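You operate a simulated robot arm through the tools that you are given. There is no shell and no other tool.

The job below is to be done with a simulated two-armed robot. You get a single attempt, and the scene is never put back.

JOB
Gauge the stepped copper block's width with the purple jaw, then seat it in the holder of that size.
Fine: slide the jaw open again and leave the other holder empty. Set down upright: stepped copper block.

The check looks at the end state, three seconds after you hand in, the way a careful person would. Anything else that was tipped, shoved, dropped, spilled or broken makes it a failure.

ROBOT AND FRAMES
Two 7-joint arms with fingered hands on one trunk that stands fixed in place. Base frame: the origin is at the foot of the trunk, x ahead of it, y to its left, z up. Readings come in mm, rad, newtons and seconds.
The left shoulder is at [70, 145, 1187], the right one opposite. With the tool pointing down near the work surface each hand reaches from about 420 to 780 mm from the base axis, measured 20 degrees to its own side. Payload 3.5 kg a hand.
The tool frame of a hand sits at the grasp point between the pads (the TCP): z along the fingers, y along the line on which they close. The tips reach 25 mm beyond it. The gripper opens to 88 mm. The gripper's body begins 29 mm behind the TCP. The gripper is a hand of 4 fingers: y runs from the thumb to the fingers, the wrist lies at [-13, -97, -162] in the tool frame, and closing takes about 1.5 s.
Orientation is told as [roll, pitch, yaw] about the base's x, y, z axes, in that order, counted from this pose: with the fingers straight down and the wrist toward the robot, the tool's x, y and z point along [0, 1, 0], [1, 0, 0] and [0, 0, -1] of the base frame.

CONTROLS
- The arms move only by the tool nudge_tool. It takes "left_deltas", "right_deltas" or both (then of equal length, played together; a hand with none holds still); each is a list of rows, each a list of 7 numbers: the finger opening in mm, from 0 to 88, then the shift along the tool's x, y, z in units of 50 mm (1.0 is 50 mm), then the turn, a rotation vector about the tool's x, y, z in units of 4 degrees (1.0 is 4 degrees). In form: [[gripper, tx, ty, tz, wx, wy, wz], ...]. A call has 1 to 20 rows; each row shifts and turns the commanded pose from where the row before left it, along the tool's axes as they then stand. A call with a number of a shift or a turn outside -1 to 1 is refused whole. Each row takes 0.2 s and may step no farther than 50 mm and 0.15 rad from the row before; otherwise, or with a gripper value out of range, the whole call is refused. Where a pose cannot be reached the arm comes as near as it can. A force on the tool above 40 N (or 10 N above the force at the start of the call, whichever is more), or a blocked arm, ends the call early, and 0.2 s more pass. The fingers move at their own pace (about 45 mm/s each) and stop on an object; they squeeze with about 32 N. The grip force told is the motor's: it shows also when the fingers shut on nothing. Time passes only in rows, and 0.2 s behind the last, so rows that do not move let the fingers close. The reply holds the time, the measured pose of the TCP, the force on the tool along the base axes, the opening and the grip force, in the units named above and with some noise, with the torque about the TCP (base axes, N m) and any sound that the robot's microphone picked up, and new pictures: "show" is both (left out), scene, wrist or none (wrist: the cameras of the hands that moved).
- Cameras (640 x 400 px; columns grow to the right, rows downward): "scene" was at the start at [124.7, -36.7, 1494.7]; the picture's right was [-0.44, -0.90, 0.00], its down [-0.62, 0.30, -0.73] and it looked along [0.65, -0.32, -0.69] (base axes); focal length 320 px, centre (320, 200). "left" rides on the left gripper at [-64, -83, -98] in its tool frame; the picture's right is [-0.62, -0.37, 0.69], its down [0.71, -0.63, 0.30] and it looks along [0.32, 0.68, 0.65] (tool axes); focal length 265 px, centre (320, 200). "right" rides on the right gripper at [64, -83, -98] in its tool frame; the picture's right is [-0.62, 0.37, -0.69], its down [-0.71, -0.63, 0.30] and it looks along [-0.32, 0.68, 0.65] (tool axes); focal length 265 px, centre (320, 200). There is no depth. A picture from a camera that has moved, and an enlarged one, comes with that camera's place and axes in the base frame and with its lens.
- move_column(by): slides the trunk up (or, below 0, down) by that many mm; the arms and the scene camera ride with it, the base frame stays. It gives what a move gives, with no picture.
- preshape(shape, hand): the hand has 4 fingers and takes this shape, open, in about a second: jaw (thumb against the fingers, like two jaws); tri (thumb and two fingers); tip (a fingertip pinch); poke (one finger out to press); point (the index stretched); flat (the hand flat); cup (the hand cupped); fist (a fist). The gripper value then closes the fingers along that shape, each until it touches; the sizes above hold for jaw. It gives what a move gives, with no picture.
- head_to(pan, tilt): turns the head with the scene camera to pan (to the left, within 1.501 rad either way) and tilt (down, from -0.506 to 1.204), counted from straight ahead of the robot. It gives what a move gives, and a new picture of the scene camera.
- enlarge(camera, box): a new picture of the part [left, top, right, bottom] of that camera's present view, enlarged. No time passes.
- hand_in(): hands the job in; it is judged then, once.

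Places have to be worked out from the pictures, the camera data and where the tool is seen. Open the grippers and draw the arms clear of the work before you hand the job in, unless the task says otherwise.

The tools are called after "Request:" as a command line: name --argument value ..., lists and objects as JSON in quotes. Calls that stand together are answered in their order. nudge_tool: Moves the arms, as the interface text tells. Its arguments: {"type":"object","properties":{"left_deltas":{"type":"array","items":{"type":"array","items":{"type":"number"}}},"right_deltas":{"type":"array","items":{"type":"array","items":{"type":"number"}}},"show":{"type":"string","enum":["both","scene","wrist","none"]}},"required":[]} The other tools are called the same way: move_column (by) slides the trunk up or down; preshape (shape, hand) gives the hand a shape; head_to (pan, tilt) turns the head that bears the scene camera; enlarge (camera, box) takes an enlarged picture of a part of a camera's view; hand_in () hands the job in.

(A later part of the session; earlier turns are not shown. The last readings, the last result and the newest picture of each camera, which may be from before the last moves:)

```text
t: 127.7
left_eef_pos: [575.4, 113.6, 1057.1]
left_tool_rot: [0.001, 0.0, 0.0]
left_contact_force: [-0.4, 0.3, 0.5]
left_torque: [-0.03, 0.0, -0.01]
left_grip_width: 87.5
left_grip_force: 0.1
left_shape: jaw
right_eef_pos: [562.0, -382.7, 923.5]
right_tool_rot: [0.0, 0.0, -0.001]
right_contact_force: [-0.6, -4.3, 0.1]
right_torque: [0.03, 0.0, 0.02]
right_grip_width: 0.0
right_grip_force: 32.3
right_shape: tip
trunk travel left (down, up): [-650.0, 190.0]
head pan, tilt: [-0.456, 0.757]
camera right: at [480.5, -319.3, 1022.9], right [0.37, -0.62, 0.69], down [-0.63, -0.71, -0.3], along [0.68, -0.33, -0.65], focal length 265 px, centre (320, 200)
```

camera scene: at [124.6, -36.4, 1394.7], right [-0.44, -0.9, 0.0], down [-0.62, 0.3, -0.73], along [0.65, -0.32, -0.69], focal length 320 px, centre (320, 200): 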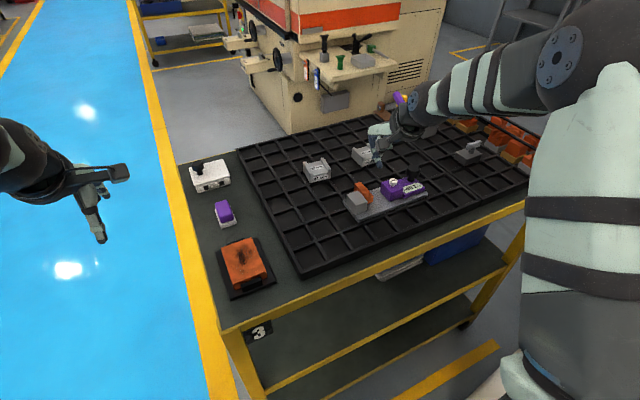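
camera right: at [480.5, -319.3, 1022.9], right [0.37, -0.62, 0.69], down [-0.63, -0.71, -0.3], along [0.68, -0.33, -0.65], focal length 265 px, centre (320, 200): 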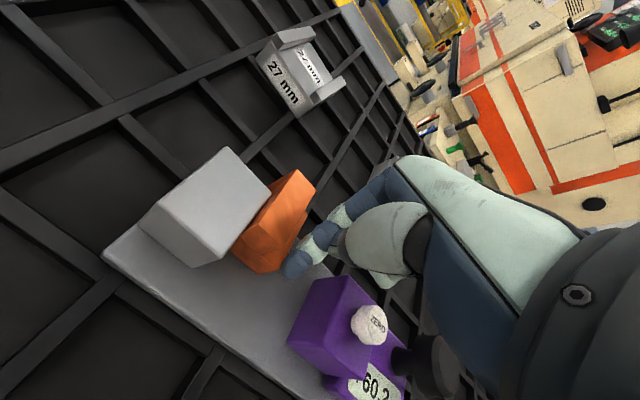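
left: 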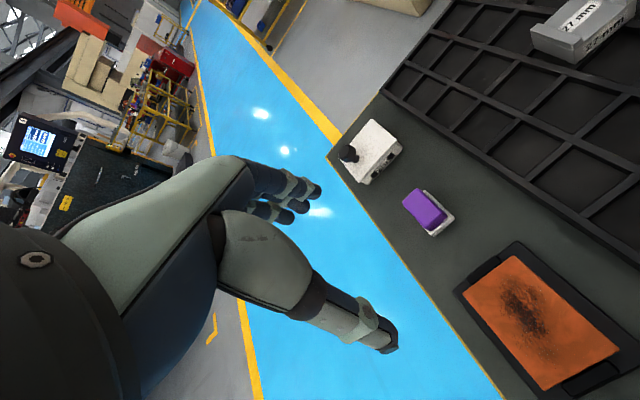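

Clean contact: camera y −320.7 (0.2 N), −319.8 (−1.9 N), −319.3 (−4.3 N). I back off, rise, and reopen the pinch above the block to move it out to the holder.

Request:
nudge_tool --right_deltas '[[0, -0.06, 0, 0, 0, 0, 0], [0, -0.06, 0, 0, 0, 0, 0], [0, 0, 0, -0.4, 0, 0, 0], [0, 0, 0, -0.6, 0, 0, 0], [0, 0, 0, -0.4, 0, 0, 0], [40, 0.3, -0.06, 0, 0, 0, 0], [66, 0.31, -0.06, 0, 0, 0, 0], [66, 0, 0, 0, 0, 0, 0], [66, 0, 0, 0, 0, 0, 0], [66, 0, 0, 0, 0, 0, 0]]' --show "wrist"

Request:
enlarge --camera "scene" --box '[340, 150, 430, 225]'

Request:
enlarge --camera "right" --box '[150, 160, 410, 360]'

```text
t: 129.9
left_eef_pos: [575.6, 113.8, 1056.1]
left_tool_rot: [-0.001, 0.002, -0.001]
left_contact_force: [-0.5, -0.6, -0.2]
left_torque: [0.02, 0.04, 0.01]
left_grip_width: 87.8
left_grip_force: 0.0
left_shape: jaw
right_eef_pos: [556.1, -354.7, 995.0]
right_tool_rot: [-0.001, 0.0, -0.001]
right_contact_force: [-0.3, 0.0, -0.6]
right_torque: [0.02, 0.02, -0.01]
right_grip_width: 65.7
right_grip_force: 0.1
right_shape: tip
trunk travel left (down, up): [-650.0, 190.0]
head pan, tilt: [-0.456, 0.757]
camera right: at [473.7, -292.4, 1093.6], right [0.37, -0.62, 0.69], down [-0.63, -0.71, -0.3], along [0.68, -0.32, -0.65], focal length 265 px, centre (320, 200)
```

right: 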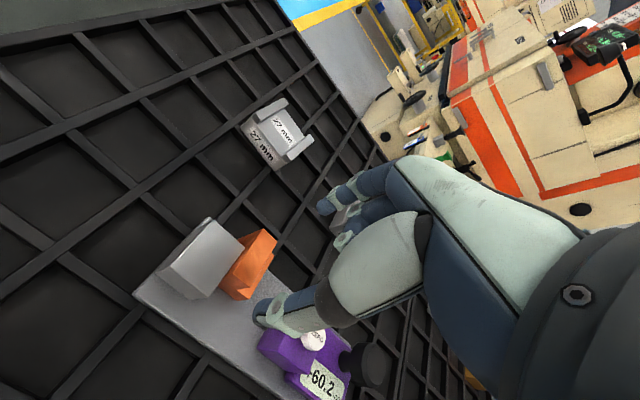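

```text
5.33 times, centred on (385, 188) of scene
camera zoom: at [124.6, -36.5, 1394.7], right [-0.44, -0.9, 0.0], down [-0.62, 0.3, -0.73], along [0.65, -0.32, -0.69], focal length 1708 px, centre (-27, 267)
```

zoom: 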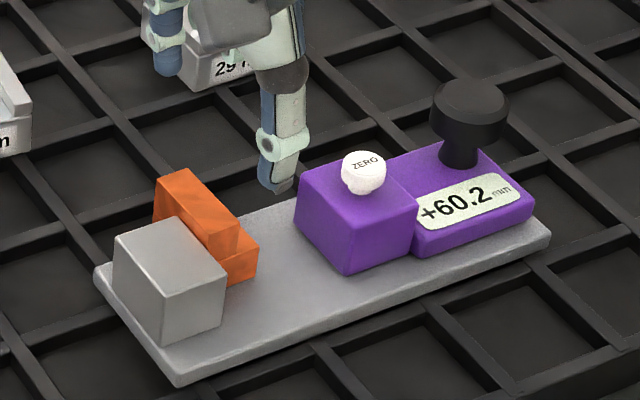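

```text
2.00 times, centred on (280, 260) of right
camera zoom: at [473.7, -292.4, 1093.6], right [0.37, -0.62, 0.69], down [-0.63, -0.71, -0.3], along [0.68, -0.32, -0.65], focal length 531 px, centre (400, 80)
```

zoom: 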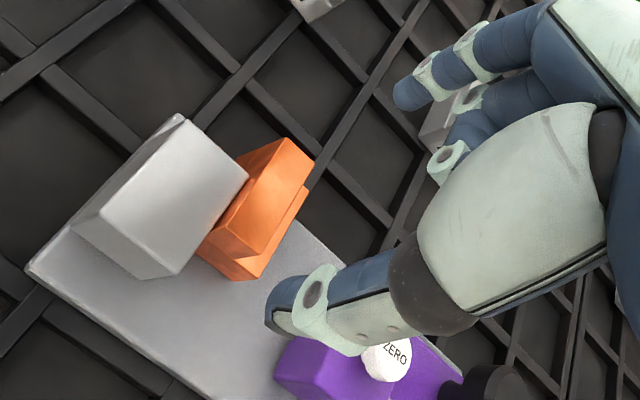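

The block is upright and unmoved. I shift 2.5 mm to −y, descend, grip, and lift it.

Request:
nudge_tool --right_deltas '[[66, -0.05, 0, 0.4, 0, 0, 0], [66, 0, 0, 0.4, 0, 0, 0], [66, 0, 0, 0.3, 0, 0, 0], [66, 0, 0, 0.18, 0, 0, 0], [66, 0, 0, 0, 0, 0, 0]]' --show "wrist"

Request:
enlarge --camera "right" --box '[150, 160, 410, 360]'

```text
t: 131.1
left_eef_pos: [575.9, 113.7, 1056.4]
left_tool_rot: [0.001, -0.001, 0.0]
left_contact_force: [-0.1, 0.1, 0.4]
left_torque: [-0.03, -0.03, 0.0]
left_grip_width: 87.7
left_grip_force: 0.2
left_shape: jaw
right_eef_pos: [556.5, -358.7, 930.9]
right_tool_rot: [-0.002, -0.001, 0.002]
right_contact_force: [-0.2, 0.6, 0.4]
right_torque: [-0.01, -0.01, 0.02]
right_grip_width: 65.6
right_grip_force: 0.0
right_shape: tip
trunk travel left (down, up): [-650.0, 190.0]
head pan, tilt: [-0.456, 0.757]
camera right: at [473.9, -295.7, 1029.5], right [0.37, -0.62, 0.69], down [-0.63, -0.71, -0.3], along [0.68, -0.32, -0.65], focal length 265 px, centre (320, 200)
```

right: 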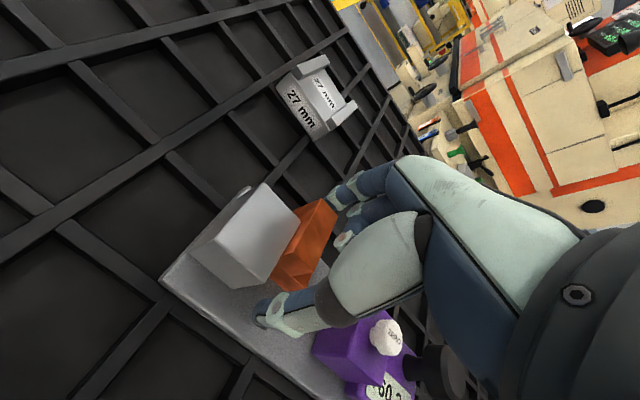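

```text
2.00 times, centred on (280, 260) of right
camera zoom: at [473.9, -295.7, 1029.5], right [0.37, -0.62, 0.69], down [-0.63, -0.71, -0.3], along [0.68, -0.32, -0.65], focal length 531 px, centre (400, 80)
```

zoom: 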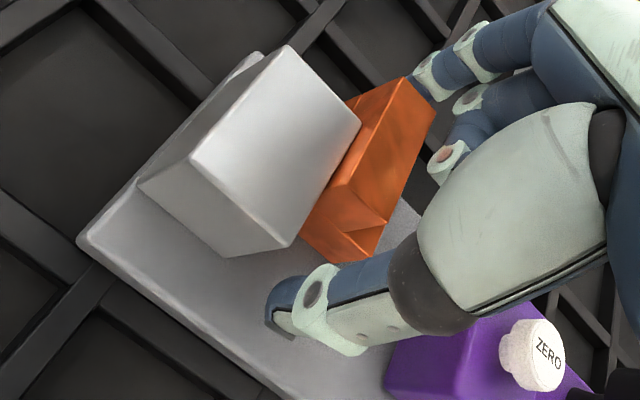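

The block sits ~6 mm further +x than the pinch centre, so I shift +6 mm in x before closing.

Request:
nudge_tool --right_deltas '[[72, 0, 0.06, 0, 0, 0, 0], [72, 0, 0.06, 0, 0, 0, 0], [72, 0, 0, 0, 0, 0, 0]]' --show "wrist"

Request:
enlarge --camera "right" --box '[150, 160, 410, 360]'

Request:
enlarge --camera "scene" --box '[345, 165, 405, 215]'

```text
t: 131.9
left_eef_pos: [576.2, 112.8, 1057.3]
left_tool_rot: [0.0, -0.001, 0.0]
left_contact_force: [-0.9, -0.1, -0.2]
left_torque: [0.01, -0.01, 0.03]
left_grip_width: 87.4
left_grip_force: 0.1
left_shape: jaw
right_eef_pos: [563.8, -360.6, 931.8]
right_tool_rot: [0.001, 0.0, 0.0]
right_contact_force: [0.5, -0.2, 0.0]
right_torque: [0.01, -0.02, -0.01]
right_grip_width: 71.8
right_grip_force: 0.0
right_shape: tip
trunk travel left (down, up): [-650.0, 190.0]
head pan, tilt: [-0.456, 0.757]
camera right: at [480.1, -296.2, 1030.0], right [0.37, -0.62, 0.69], down [-0.63, -0.71, -0.3], along [0.68, -0.32, -0.65], focal length 265 px, centre (320, 200)
```

right: 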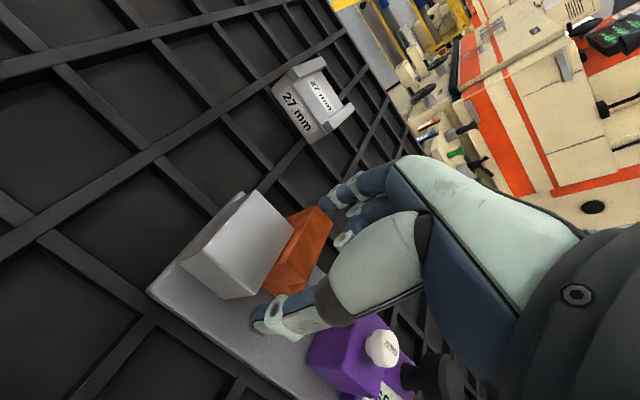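

```text
2.00 times, centred on (280, 260) of right
camera zoom: at [480.1, -296.2, 1030.0], right [0.37, -0.62, 0.69], down [-0.63, -0.71, -0.3], along [0.68, -0.32, -0.65], focal length 531 px, centre (400, 80)
```

zoom: 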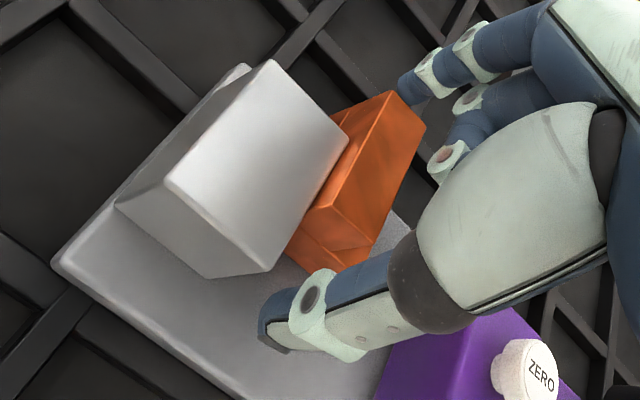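

```text
8.00 times, centred on (375, 190) of scene
camera zoom: at [124.6, -36.6, 1394.7], right [-0.44, -0.9, 0.0], down [-0.62, 0.3, -0.73], along [0.65, -0.32, -0.69], focal length 2562 px, centre (-120, 280)
```

zoom: 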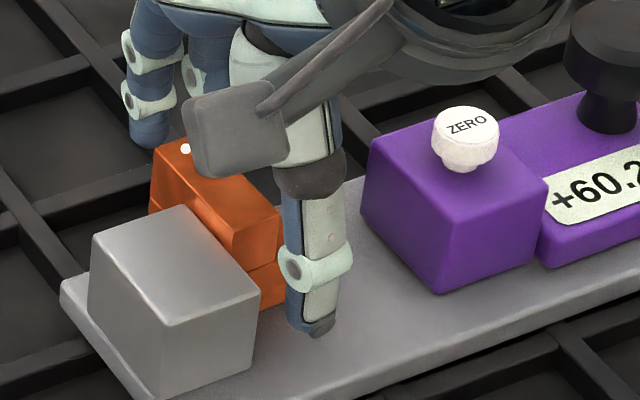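

A bit more: I shift +3.5 mm in x, close the pinch, and lift.

Request:
nudge_tool --right_deltas '[[72, 0, 0.07, 0, 0, 0, 0], [66, 0, 0, 0, 0, 0, 0], [54, 0, 0, 0, 0, 0, 0], [44, 0, 0, 0, 0, 0, 0], [34, 0, 0, 0, 0, 0, 0], [28, 0, 0, 0, 0, 0, 0], [28, 0, 0, 0, 0, 0, 0], [28, 0, 0, 0, 0, 0, 0]]' --show "wrist"

Request:
enlarge --camera "right" --box '[150, 160, 410, 360]'

```text
t: 133.7
left_eef_pos: [575.1, 113.9, 1056.0]
left_tool_rot: [0.0, 0.0, 0.0]
left_contact_force: [0.0, -0.9, -0.7]
left_torque: [-0.03, -0.01, 0.02]
left_grip_width: 87.8
left_grip_force: 0.1
left_shape: jaw
right_eef_pos: [566.4, -359.2, 930.7]
right_tool_rot: [0.0, 0.001, 0.0]
right_contact_force: [-0.6, 0.7, -0.7]
right_torque: [0.03, 0.03, -0.01]
right_grip_width: 33.8
right_grip_force: 32.1
right_shape: tip
trunk travel left (down, up): [-650.0, 190.0]
head pan, tilt: [-0.456, 0.757]
camera right: at [483.3, -296.5, 1030.0], right [0.37, -0.62, 0.69], down [-0.63, -0.71, -0.3], along [0.68, -0.32, -0.65], focal length 265 px, centre (320, 200)
```

right: 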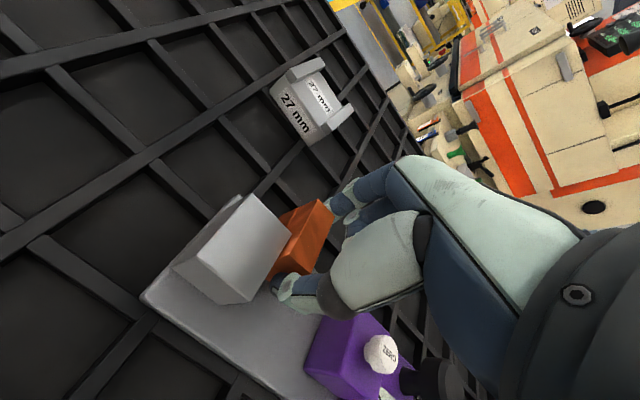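

```text
2.00 times, centred on (280, 260) of right
camera zoom: at [483.3, -296.5, 1030.0], right [0.37, -0.62, 0.69], down [-0.63, -0.71, -0.3], along [0.68, -0.32, -0.65], focal length 531 px, centre (400, 80)
```

zoom: 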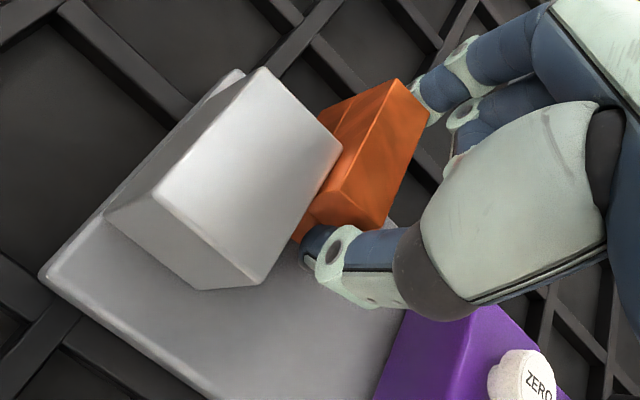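

Gripped. I lift it and carry it to the 29 mm holder.

Request:
nudge_tool --right_deltas '[[28, -0.04, 0, -0.1, 0, 0, 0], [28, 0, 0, -0.3, 0, 0, 0], [28, 0, 0, -0.4, 0, 0, 0], [28, 0, 0, -0.4, 0, 0, 0], [28, -0.2, 0.28, 0, 0, 0, 0], [28, -0.4, 0.58, 0, 0, 0, 0], [28, -0.4, 0.58, 0, 0, 0, 0], [28, -0.4, 0.58, 0, 0, 0, 0], [28, -0.4, 0.57, 0, 0, 0, 0], [28, 0, 0, 0, 0, 0, 0], [28, 0, 0, 0, 0, 0, 0]]' --show "wrist"

Request:
enlarge --camera "scene" --box '[335, 120, 405, 180]'

```text
t: 136.1
left_eef_pos: [575.9, 114.2, 1055.5]
left_tool_rot: [-0.001, -0.001, 0.0]
left_contact_force: [-0.1, -0.1, 0.9]
left_torque: [-0.01, -0.01, 0.02]
left_grip_width: 87.7
left_grip_force: 0.1
left_shape: jaw
right_eef_pos: [697.4, -450.6, 991.4]
right_tool_rot: [0.003, 0.0, -0.002]
right_contact_force: [0.3, 0.1, -2.5]
right_torque: [0.01, 0.01, 0.0]
right_grip_width: 33.3
right_grip_force: 32.0
right_shape: tip
trunk travel left (down, up): [-650.0, 190.0]
head pan, tilt: [-0.456, 0.757]
camera right: at [614.1, -388.2, 1089.6], right [0.37, -0.62, 0.69], down [-0.63, -0.71, -0.3], along [0.68, -0.32, -0.66], focal length 265 px, centre (320, 200)
```

right: 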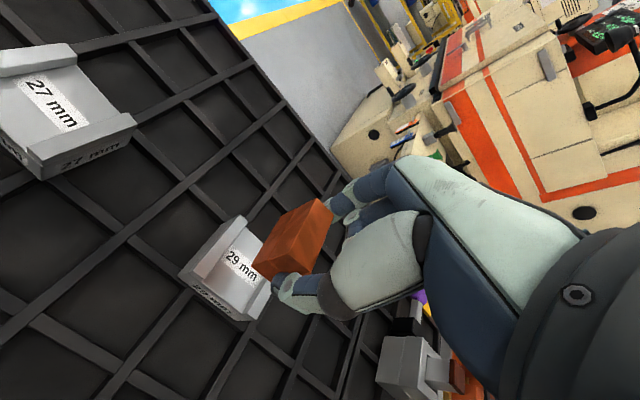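

```text
6.67 times, centred on (370, 150) of scene
camera zoom: at [125.2, -37.0, 1394.6], right [-0.44, -0.9, 0.0], down [-0.62, 0.3, -0.73], along [0.65, -0.32, -0.69], focal length 2135 px, centre (-13, 533)
```

zoom: 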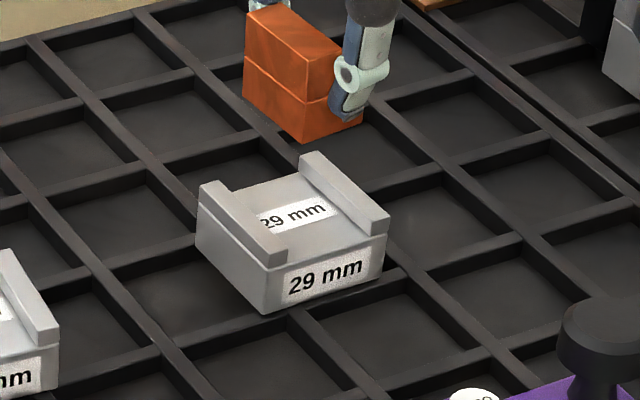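

Nearly over the slot: I trim −2 mm in x and −0.8 mm in y, and lower to just above the floor.

Request:
nudge_tool --right_deltas '[[28, -0.016, -0.04, 0.1, 0, 0, 0], [28, 0, 0, 0.3, 0, 0, 0], [28, 0, 0, 0.3, 0, 0, 0], [28, 0, 0, 0.16, 0, 0, 0], [28, 0, 0, 0, 0, 0, 0]]' --show "none"

Request:
enlarge --camera "scene" --box '[345, 135, 390, 170]'

Request:
nudge_tool --right_deltas '[[28, 0, 0, 0.04, 0, 0, 0], [28, 0, 0, 0.03, 0, 0, 0], [28, 0, 0, 0, 0, 0, 0]]' --show "none"

```text
t: 137.3
left_eef_pos: [576.1, 113.7, 1056.0]
left_tool_rot: [0.0, 0.002, 0.0]
left_contact_force: [-1.2, -0.8, 0.2]
left_torque: [0.02, -0.01, 0.0]
left_grip_width: 87.6
left_grip_force: 0.2
left_shape: jaw
right_eef_pos: [693.8, -450.2, 947.0]
right_tool_rot: [0.0, 0.001, 0.0]
right_contact_force: [-0.3, -1.6, -2.9]
right_torque: [-0.02, -0.01, 0.01]
right_grip_width: 33.2
right_grip_force: 32.4
right_shape: tip
trunk travel left (down, up): [-650.0, 190.0]
head pan, tilt: [-0.456, 0.757]
```

```text
11.43 times, centred on (368, 152) of scene
camera zoom: at [125.5, -37.0, 1394.6], right [-0.44, -0.9, 0.0], down [-0.62, 0.3, -0.73], along [0.65, -0.32, -0.69], focal length 3660 px, centre (-223, 743)
```

zoom: 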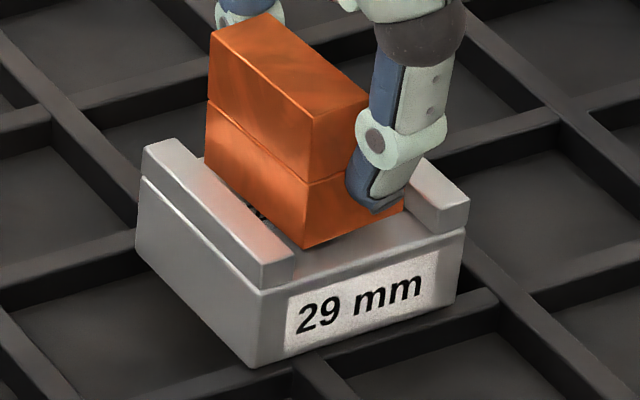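

```text
t: 138.1
left_eef_pos: [575.6, 114.0, 1055.8]
left_tool_rot: [0.001, 0.0, 0.0]
left_contact_force: [0.2, 0.8, -0.9]
left_torque: [-0.02, -0.01, 0.02]
left_grip_width: 87.4
left_grip_force: 0.0
left_shape: jaw
right_eef_pos: [693.8, -450.8, 943.9]
right_tool_rot: [0.001, -0.001, 0.0]
right_contact_force: [0.0, -0.8, -2.2]
right_torque: [0.0, -0.01, -0.03]
right_grip_width: 33.1
right_grip_force: 32.0
right_shape: tip
trunk travel left (down, up): [-650.0, 190.0]
head pan, tilt: [-0.456, 0.757]
```

The block is well placed in the slot; I lower the last ~1.5 mm and release, then rise.

Request:
nudge_tool --right_deltas '[[28, 0, 0, 0.025, 0, 0, 0], [28, 0, 0, 0, 0, 0, 0]]' --show "none"

Request:
nudge_tool --right_deltas '[[28, 0, 0, 0.015, 0, 0, 0], [28, 0, 0, 0, 0, 0, 0]]' --show "none"

```text
t: 138.7
left_eef_pos: [576.1, 113.1, 1056.9]
left_tool_rot: [0.001, 0.002, 0.0]
left_contact_force: [0.4, 0.1, -1.2]
left_torque: [-0.02, 0.02, -0.01]
left_grip_width: 87.4
left_grip_force: 0.1
left_shape: jaw
right_eef_pos: [693.8, -451.5, 942.4]
right_tool_rot: [-0.001, -0.001, 0.001]
right_contact_force: [1.9, -1.4, 1.4]
right_torque: [-0.01, -0.06, -0.02]
right_grip_width: 33.3
right_grip_force: 32.0
right_shape: tip
trunk travel left (down, up): [-650.0, 190.0]
head pan, tilt: [-0.456, 0.757]
```

```text
t: 139.3
left_eef_pos: [575.2, 112.9, 1056.8]
left_tool_rot: [0.0, 0.0, 0.001]
left_contact_force: [0.7, 0.7, 0.5]
left_torque: [-0.06, 0.01, 0.02]
left_grip_width: 87.9
left_grip_force: 0.0
left_shape: jaw
right_eef_pos: [692.9, -451.1, 942.5]
right_tool_rot: [-0.001, -0.002, -0.001]
right_contact_force: [1.4, -0.3, 3.3]
right_torque: [0.0, -0.08, -0.01]
right_grip_width: 33.2
right_grip_force: 32.3
right_shape: tip
trunk travel left (down, up): [-650.0, 190.0]
head pan, tilt: [-0.456, 0.757]
```

It rests (+3.3 N). I ease up slightly, release, rise, and check the result.

Request:
nudge_tool --right_deltas '[[28, 0, 0, -0.025, 0, 0, 0], [36, 0, 0, 0, 0, 0, 0], [44, 0, 0, 0, 0, 0, 0], [54, 0, 0, 0, 0, 0, 0], [62, 0, 0, 0, 0, 0, 0], [62, 0, 0, 0, 0, 0, 0], [62, 0, 0, -0.2, 0, 0, 0], [62, 0, 0, -0.4, 0, 0, 0], [62, 0, 0, -0.5, 0, 0, 0], [62, 0, -0.2, -0.3, 0, 0, 0], [62, 0, 0, 0, 0, 0, 0]]' --show "scene"

Request:
enlarge --camera "scene" --box '[345, 135, 390, 170]'

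Request:
enlarge --camera "right" --box '[180, 180, 330, 330]'

```text
t: 141.7
left_eef_pos: [576.2, 112.9, 1056.5]
left_tool_rot: [0.0, 0.001, -0.002]
left_contact_force: [-0.4, -0.4, 1.0]
left_torque: [0.03, 0.03, 0.01]
left_grip_width: 87.7
left_grip_force: 0.1
left_shape: jaw
right_eef_pos: [683.2, -452.9, 1012.9]
right_tool_rot: [-0.002, 0.003, 0.001]
right_contact_force: [0.0, -0.3, -0.3]
right_torque: [0.01, -0.03, 0.01]
right_grip_width: 61.8
right_grip_force: 0.1
right_shape: tip
trunk travel left (down, up): [-650.0, 190.0]
head pan, tilt: [-0.456, 0.757]
camera scene: at [125.5, -36.9, 1394.6], right [-0.44, -0.9, 0.0], down [-0.62, 0.3, -0.73], along [0.65, -0.32, -0.69], focal length 320 px, centre (320, 200)
```

scene: 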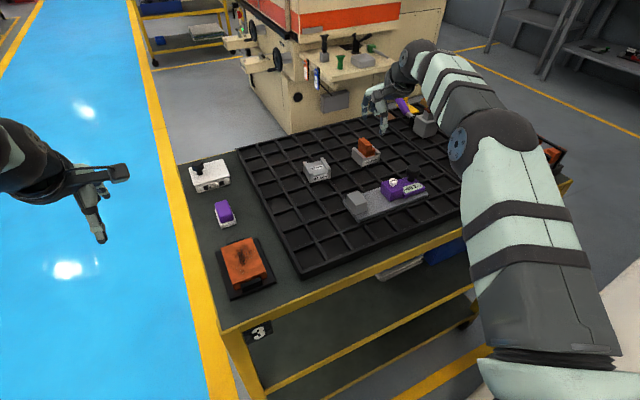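

```text
11.43 times, centred on (368, 152) of scene
camera zoom: at [125.5, -36.9, 1394.6], right [-0.44, -0.9, 0.0], down [-0.62, 0.3, -0.73], along [0.65, -0.32, -0.69], focal length 3660 px, centre (-223, 743)
```

zoom: 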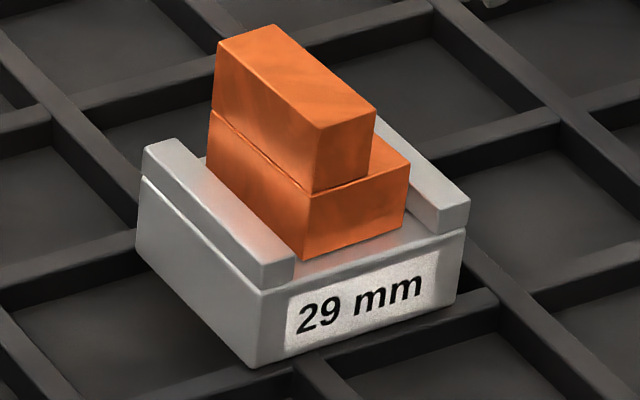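

```text
2.67 times, centred on (255, 255) of right
camera zoom: at [601.1, -390.2, 1112.1], right [0.37, -0.62, 0.69], down [-0.63, -0.71, -0.3], along [0.68, -0.32, -0.65], focal length 708 px, centre (493, 53)
```

zoom: 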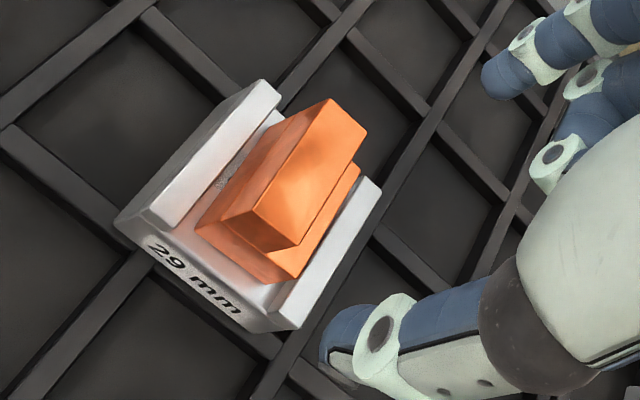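

The block is seated upright again. Now I return with the closed fingertip to probe the fixed-jaw face at the same x with the same portion of the fingertip.

Request:
nudge_tool --right_deltas '[[62, 0.4, -0.605, 0, 0, 0, 0], [62, 0.4, -0.605, 0, 0, 0, 0], [40, 0.4, -0.605, 0, 0, 0, 0], [20, 0.4, -0.605, 0, 0, 0, 0], [0, 0, 0, 0, 0, 0, 0], [0, 0, 0, 0, 0, 0, 0], [0, 0, 0, 0, 0, 0, 0], [0, 0, 0, 0.4, 0, 0, 0], [0, 0, 0, 0.5, 0, 0, 0], [0, 0, 0, 0.3, 0, 0, 0], [0, 0, 0, 0, 0, 0, 0]]' --show "wrist"

Request:
enlarge --camera "scene" --box '[345, 160, 415, 220]'

```text
t: 144.1
left_eef_pos: [576.5, 113.2, 1056.9]
left_tool_rot: [0.0, -0.001, -0.001]
left_contact_force: [0.6, 0.9, 0.4]
left_torque: [-0.01, -0.01, 0.01]
left_grip_width: 87.6
left_grip_force: 0.1
left_shape: jaw
right_eef_pos: [562.1, -372.0, 953.3]
right_tool_rot: [-0.001, -0.001, 0.001]
right_contact_force: [-1.3, -0.1, -0.9]
right_torque: [0.01, -0.01, 0.03]
right_grip_width: 0.0
right_grip_force: 32.1
right_shape: tip
trunk travel left (down, up): [-650.0, 190.0]
head pan, tilt: [-0.456, 0.757]
camera right: at [479.3, -309.5, 1051.4], right [0.37, -0.62, 0.69], down [-0.63, -0.71, -0.3], along [0.68, -0.32, -0.65], focal length 265 px, centre (320, 200)
```

right: 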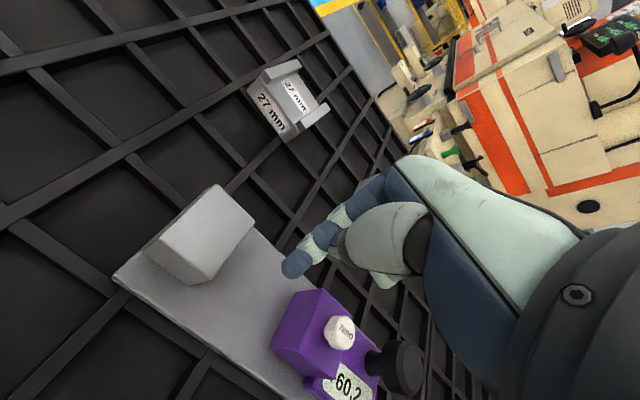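

```text
6.67 times, centred on (380, 190) of scene
camera zoom: at [124.6, -36.6, 1394.7], right [-0.44, -0.9, 0.0], down [-0.62, 0.3, -0.73], along [0.65, -0.32, -0.69], focal length 2135 px, centre (-80, 267)
```

zoom: 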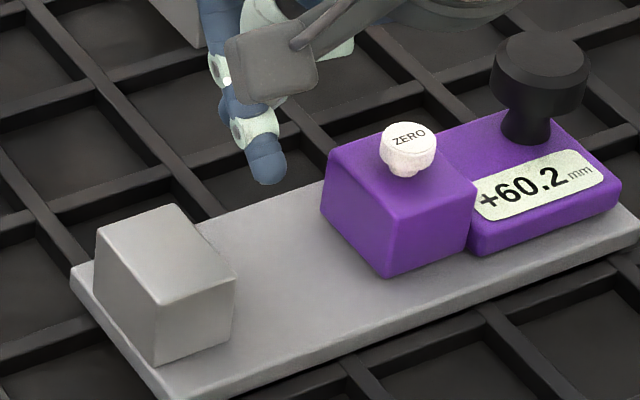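

I lower 14 mm (same fingertip portion against the jaw's upper edge zone) and approach the fixed face, stopping ~3 mm short.

Request:
nudge_tool --right_deltas '[[0, 0, 0.014, 0.2, 0, 0, 0], [0, 0, 0, 0.088, 0, 0, 0], [0, 0.14, 0, 0, 0, 0, 0], [0, 0.12, 0, 0, 0, 0, 0], [0, 0, 0, 0, 0, 0, 0], [0, 0, 0, 0, 0, 0, 0]]' --show "wrist"

Request:
enlarge --camera "scene" --box '[345, 160, 415, 220]'

Request:
enlarge --camera "right" --box '[180, 180, 380, 340]'

```text
t: 145.5
left_eef_pos: [575.3, 114.3, 1056.3]
left_tool_rot: [-0.001, 0.0, 0.0]
left_contact_force: [0.4, -0.2, -0.1]
left_torque: [0.02, 0.0, -0.02]
left_grip_width: 87.7
left_grip_force: 0.1
left_shape: jaw
right_eef_pos: [566.0, -359.3, 938.8]
right_tool_rot: [0.0, -0.002, -0.001]
right_contact_force: [-0.5, 0.7, 0.3]
right_torque: [0.02, 0.0, 0.01]
right_grip_width: 0.1
right_grip_force: 31.9
right_shape: tip
trunk travel left (down, up): [-650.0, 190.0]
head pan, tilt: [-0.456, 0.757]
camera right: at [481.9, -296.0, 1037.5], right [0.37, -0.62, 0.69], down [-0.63, -0.71, -0.3], along [0.68, -0.32, -0.65], focal length 265 px, centre (320, 200)
```

right: 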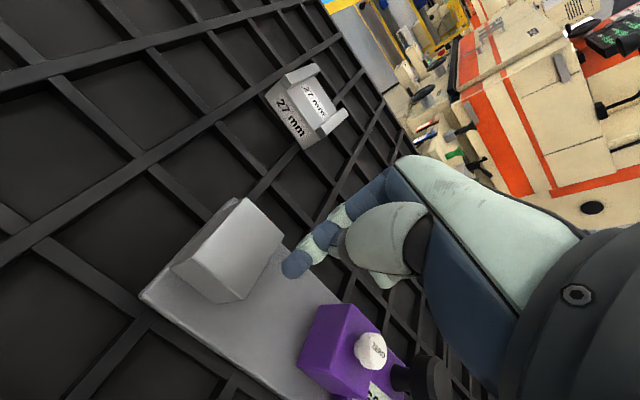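

```text
6.67 times, centred on (380, 190) of scene
camera zoom: at [124.7, -36.5, 1394.7], right [-0.44, -0.9, 0.0], down [-0.62, 0.3, -0.73], along [0.65, -0.32, -0.69], focal length 2135 px, centre (-80, 267)
```

zoom: 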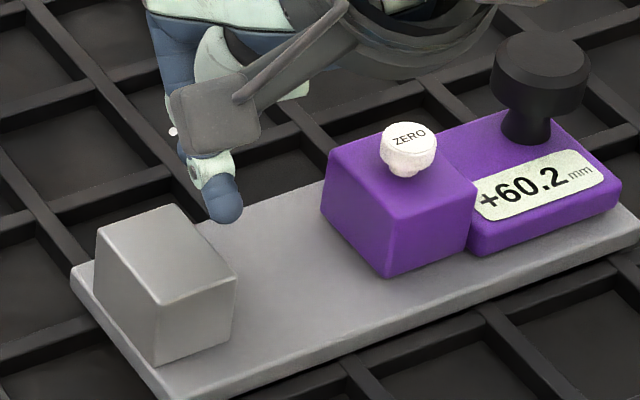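

```text
2.50 times, centred on (280, 260) of right
camera zoom: at [481.9, -296.0, 1037.5], right [0.37, -0.62, 0.69], down [-0.63, -0.71, -0.3], along [0.68, -0.32, -0.65], focal length 664 px, centre (420, 50)
```

zoom: 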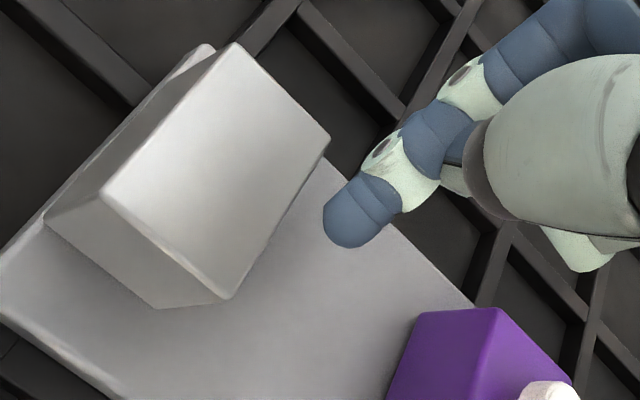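

The fingertip faces the outer half of the fixed jaw face, no contact yet (camera y −296.0). I step in 1 mm increments.

Request:
nudge_tool --right_deltas '[[0, 0.04, -0.03, 0, 0, 0, 0], [0, 0, 0, 0, 0, 0, 0], [0, 0, 0, 0, 0, 0, 0]]' --show "wrist"

Request:
nudge_tool --right_deltas '[[0, 0.02, 0, 0, 0, 0, 0], [0, 0, 0, 0, 0, 0, 0], [0, 0, 0, 0, 0, 0, 0]]' --show "wrist"

Request:
nudge_tool --right_deltas '[[0, 0.02, 0, 0, 0, 0, 0], [0, 0, 0, 0, 0, 0, 0], [0, 0, 0, 0, 0, 0, 0]]' --show "wrist"

```text
t: 146.3
left_eef_pos: [576.0, 112.4, 1056.4]
left_tool_rot: [0.001, 0.002, 0.0]
left_contact_force: [0.2, 0.2, -0.7]
left_torque: [0.0, 0.02, 0.0]
left_grip_width: 87.5
left_grip_force: 0.1
left_shape: jaw
right_eef_pos: [563.6, -357.0, 938.4]
right_tool_rot: [0.0, -0.001, 0.0]
right_contact_force: [-0.8, 1.4, 0.4]
right_torque: [0.0, 0.02, 0.0]
right_grip_width: 0.1
right_grip_force: 31.7
right_shape: tip
trunk travel left (down, up): [-650.0, 190.0]
head pan, tilt: [-0.456, 0.757]
camera right: at [479.9, -294.3, 1037.7], right [0.37, -0.62, 0.69], down [-0.63, -0.71, -0.3], along [0.68, -0.32, -0.65], focal length 265 px, centre (320, 200)
```

right: 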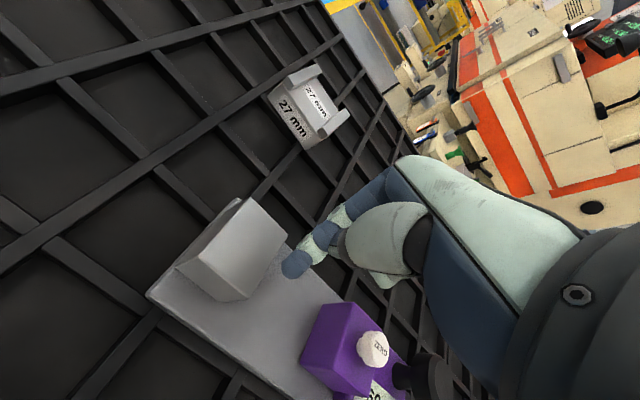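

```text
t: 147.1
left_eef_pos: [575.2, 114.6, 1055.5]
left_tool_rot: [0.001, -0.001, 0.001]
left_contact_force: [-0.3, 0.4, 0.1]
left_torque: [0.0, 0.01, 0.0]
left_grip_width: 87.6
left_grip_force: 0.1
left_shape: jaw
right_eef_pos: [561.8, -357.3, 938.3]
right_tool_rot: [0.001, -0.001, 0.0]
right_contact_force: [0.5, -0.5, -0.9]
right_torque: [-0.01, 0.01, 0.01]
right_grip_width: 0.1
right_grip_force: 31.7
right_shape: tip
trunk travel left (down, up): [-650.0, 190.0]
head pan, tilt: [-0.456, 0.757]
camera right: at [479.2, -293.6, 1037.8], right [0.37, -0.62, 0.69], down [-0.63, -0.71, -0.3], along [0.68, -0.32, -0.65], focal length 265 px, centre (320, 200)
```

right: 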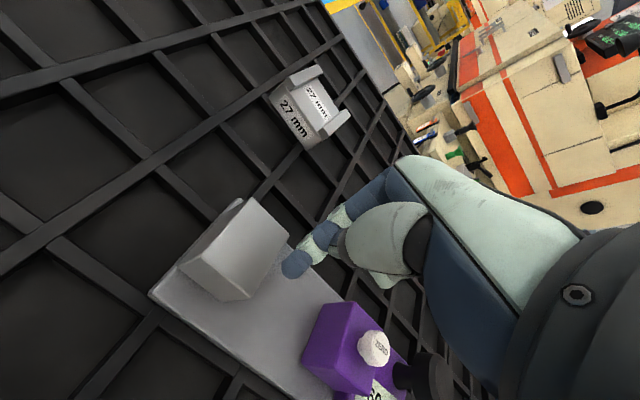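

```text
t: 147.9
left_eef_pos: [575.4, 113.4, 1056.6]
left_tool_rot: [0.0, -0.001, 0.0]
left_contact_force: [-0.3, 0.1, 0.4]
left_torque: [-0.01, 0.02, 0.01]
left_grip_width: 87.6
left_grip_force: 0.1
left_shape: jaw
right_eef_pos: [562.0, -354.7, 938.2]
right_tool_rot: [0.001, 0.0, 0.002]
right_contact_force: [-0.1, 0.6, -0.3]
right_torque: [-0.02, -0.02, -0.03]
right_grip_width: 0.2
right_grip_force: 31.9
right_shape: tip
trunk travel left (down, up): [-650.0, 190.0]
head pan, tilt: [-0.456, 0.757]
camera right: at [479.1, -292.4, 1037.4], right [0.37, -0.62, 0.69], down [-0.63, -0.71, -0.3], along [0.68, -0.32, -0.65], focal length 265 px, centre (320, 200)
```

right: 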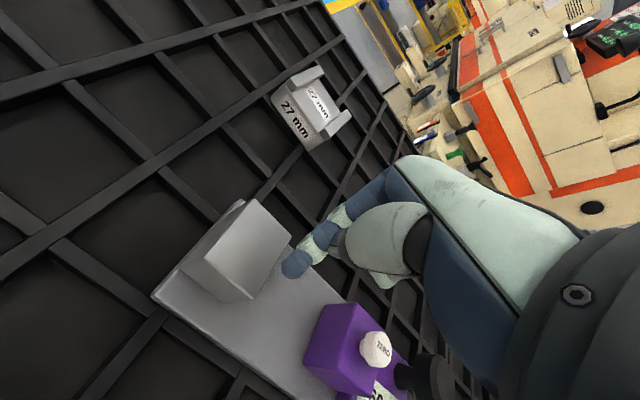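

No contact at camera y −292.4, which already excludes a 27 mm physical width. I continue in 0.5–1 mm steps.

Request:
nudge_tool --right_deltas '[[0, 0.015, 0, 0, 0, 0, 0], [0, 0, 0, 0, 0, 0, 0], [0, 0, 0, 0, 0, 0, 0]]' --show "wrist"

Request:
nudge_tool --right_deltas '[[0, 0.015, 0, 0, 0, 0, 0], [0, 0, 0, 0, 0, 0, 0], [0, 0, 0, 0, 0, 0, 0]]' --show "wrist"

Request:
nudge_tool --right_deltas '[[0, 0.015, 0, 0, 0, 0, 0], [0, 0, 0, 0, 0, 0, 0], [0, 0, 0, 0, 0, 0, 0]]' --show "wrist"

```text
t: 148.7
left_eef_pos: [575.7, 112.7, 1055.8]
left_tool_rot: [0.0, 0.0, 0.0]
left_contact_force: [-0.4, -0.1, -0.6]
left_torque: [0.0, 0.0, 0.04]
left_grip_width: 87.5
left_grip_force: 0.1
left_shape: jaw
right_eef_pos: [562.8, -355.4, 938.2]
right_tool_rot: [0.0, 0.0, -0.001]
right_contact_force: [-0.4, -0.1, -0.2]
right_torque: [0.0, -0.01, 0.0]
right_grip_width: 0.0
right_grip_force: 32.4
right_shape: tip
trunk travel left (down, up): [-650.0, 190.0]
head pan, tilt: [-0.456, 0.757]
camera right: at [479.4, -291.8, 1037.1], right [0.37, -0.62, 0.69], down [-0.63, -0.71, -0.3], along [0.68, -0.32, -0.65], focal length 265 px, centre (320, 200)
```

right: 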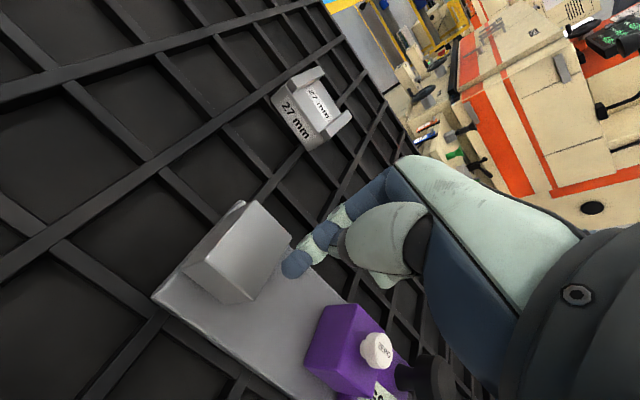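

```text
t: 149.5
left_eef_pos: [576.3, 112.0, 1057.0]
left_tool_rot: [0.0, 0.001, 0.0]
left_contact_force: [-0.2, 0.7, -0.1]
left_torque: [-0.02, 0.0, 0.03]
left_grip_width: 87.7
left_grip_force: 0.0
left_shape: jaw
right_eef_pos: [562.4, -352.9, 939.1]
right_tool_rot: [-0.002, -0.001, 0.001]
right_contact_force: [-0.7, 0.8, -0.3]
right_torque: [-0.03, 0.03, -0.03]
right_grip_width: 0.1
right_grip_force: 32.5
right_shape: tip
trunk travel left (down, up): [-650.0, 190.0]
head pan, tilt: [-0.456, 0.757]
camera right: at [479.2, -290.6, 1037.5], right [0.37, -0.62, 0.69], down [-0.63, -0.71, -0.3], along [0.68, -0.32, -0.65], focal length 265 px, centre (320, 200)
```

right: 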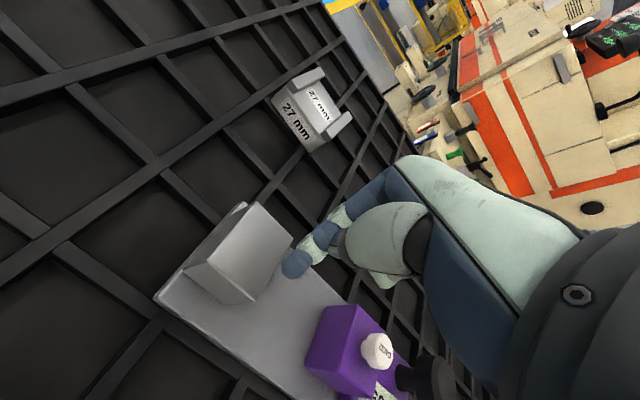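

```text
t: 150.3
left_eef_pos: [576.0, 114.0, 1056.3]
left_tool_rot: [0.001, 0.0, 0.0]
left_contact_force: [0.0, 0.7, -0.8]
left_torque: [-0.01, -0.05, 0.02]
left_grip_width: 87.4
left_grip_force: 0.0
left_shape: jaw
right_eef_pos: [562.4, -352.7, 940.2]
right_tool_rot: [0.001, 0.0, -0.001]
right_contact_force: [0.6, -0.3, -0.4]
right_torque: [-0.02, -0.02, 0.05]
right_grip_width: 0.0
right_grip_force: 32.2
right_shape: tip
trunk travel left (down, up): [-650.0, 190.0]
head pan, tilt: [-0.456, 0.757]
camera right: at [479.5, -289.9, 1037.5], right [0.37, -0.62, 0.69], down [-0.63, -0.71, -0.3], along [0.68, -0.32, -0.65], focal length 265 px, centre (320, 200)
```

right: 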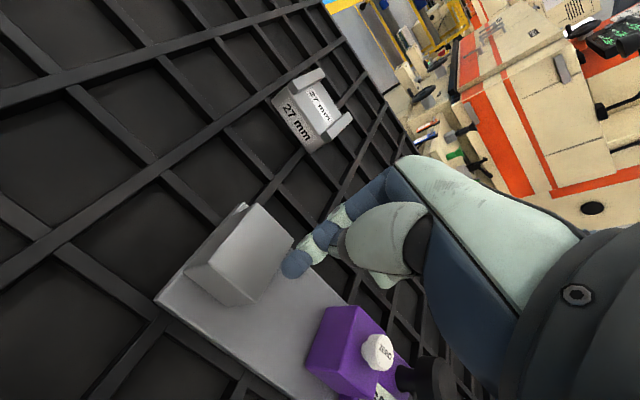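

Still no contact at −289.9; the rounded fingertip may only overlap the jaw's edge slightly here, so I back off 2 mm, lower 7 mm for full overlap, and step again.

Request:
nudge_tool --right_deltas '[[0, -0.06, 0, 0, 0, 0, 0], [0, 0, 0, 0.14, 0, 0, 0], [0, 0.03, 0, 0, 0, 0, 0], [0, 0, 0, 0, 0, 0, 0], [0, 0, 0, 0, 0, 0, 0]]' --show "wrist"

Request:
enlarge --camera "scene" --box '[345, 165, 395, 215]'

Request:
nudge_tool --right_deltas '[[0, 0.015, 0, 0, 0, 0, 0], [0, 0, 0, 0, 0, 0, 0], [0, 0, 0, 0, 0, 0, 0]]' --show "wrist"

Request:
nudge_tool --right_deltas '[[0, 0.015, 0, 0, 0, 0, 0], [0, 0, 0, 0, 0, 0, 0], [0, 0, 0, 0, 0, 0, 0]]' --show "wrist"

```text
t: 151.5
left_eef_pos: [574.7, 113.4, 1055.5]
left_tool_rot: [0.0, 0.0, 0.0]
left_contact_force: [-0.5, 1.0, 0.4]
left_torque: [-0.01, -0.01, 0.03]
left_grip_width: 87.3
left_grip_force: 0.0
left_shape: jaw
right_eef_pos: [561.6, -354.1, 930.8]
right_tool_rot: [0.001, -0.001, 0.0]
right_contact_force: [0.2, -1.0, -0.1]
right_torque: [-0.02, -0.02, 0.03]
right_grip_width: 0.4
right_grip_force: 31.9
right_shape: tip
trunk travel left (down, up): [-650.0, 190.0]
head pan, tilt: [-0.456, 0.757]
camera right: at [479.3, -291.1, 1029.9], right [0.37, -0.62, 0.69], down [-0.63, -0.71, -0.3], along [0.68, -0.32, -0.65], focal length 265 px, centre (320, 200)
```

right: 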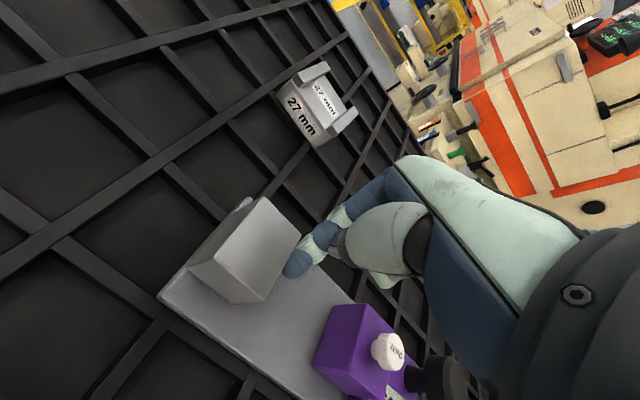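

```text
8.00 times, centred on (370, 190) of scene
camera zoom: at [124.8, -36.7, 1394.7], right [-0.44, -0.9, 0.0], down [-0.62, 0.3, -0.73], along [0.65, -0.32, -0.69], focal length 2562 px, centre (-80, 280)
```

zoom: 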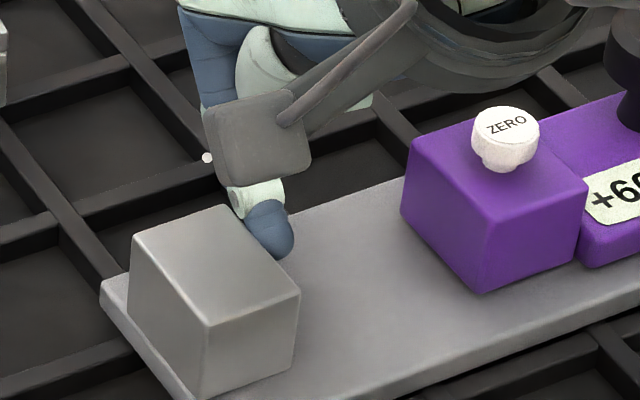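

```text
t: 152.3
left_eef_pos: [575.4, 112.9, 1057.0]
left_tool_rot: [-0.001, 0.0, -0.001]
left_contact_force: [-0.2, -0.4, 0.5]
left_torque: [0.02, 0.01, -0.01]
left_grip_width: 87.4
left_grip_force: 0.0
left_shape: jaw
right_eef_pos: [562.6, -353.4, 931.4]
right_tool_rot: [0.001, 0.0, 0.0]
right_contact_force: [-0.1, -1.1, 0.1]
right_torque: [-0.03, 0.01, 0.05]
right_grip_width: 0.0
right_grip_force: 32.1
right_shape: tip
trunk travel left (down, up): [-650.0, 190.0]
head pan, tilt: [-0.456, 0.757]
camera right: at [479.5, -290.4, 1030.2], right [0.37, -0.62, 0.69], down [-0.63, -0.71, -0.3], along [0.68, -0.32, -0.65], focal length 265 px, centre (320, 200)
```

right: 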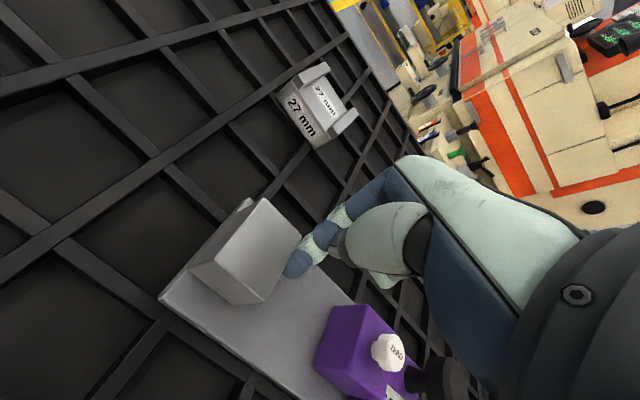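

```text
t: 153.1
left_eef_pos: [575.8, 112.9, 1056.5]
left_tool_rot: [0.001, -0.001, -0.001]
left_contact_force: [0.0, 0.1, 0.3]
left_torque: [0.02, 0.0, 0.0]
left_grip_width: 87.8
left_grip_force: 0.1
left_shape: jaw
right_eef_pos: [562.2, -353.7, 930.9]
right_tool_rot: [-0.001, 0.001, -0.002]
right_contact_force: [-0.7, -2.2, -0.9]
right_torque: [0.0, -0.01, 0.07]
right_grip_width: 0.1
right_grip_force: 31.6
right_shape: tip
trunk travel left (down, up): [-650.0, 190.0]
head pan, tilt: [-0.456, 0.757]
camera right: at [479.5, -290.1, 1030.2], right [0.37, -0.62, 0.69], down [-0.63, -0.71, -0.3], along [0.68, -0.32, -0.65], focal length 265 px, centre (320, 200)
```

right: 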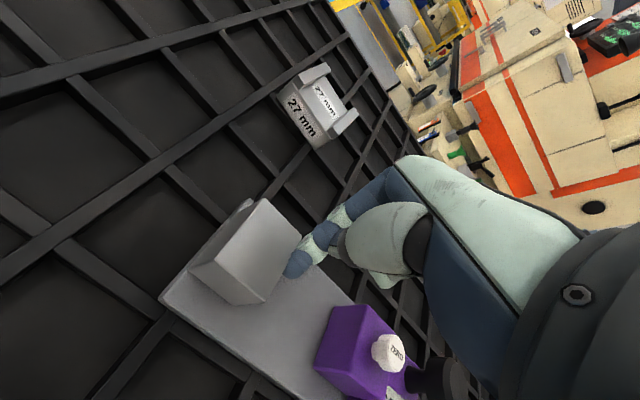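

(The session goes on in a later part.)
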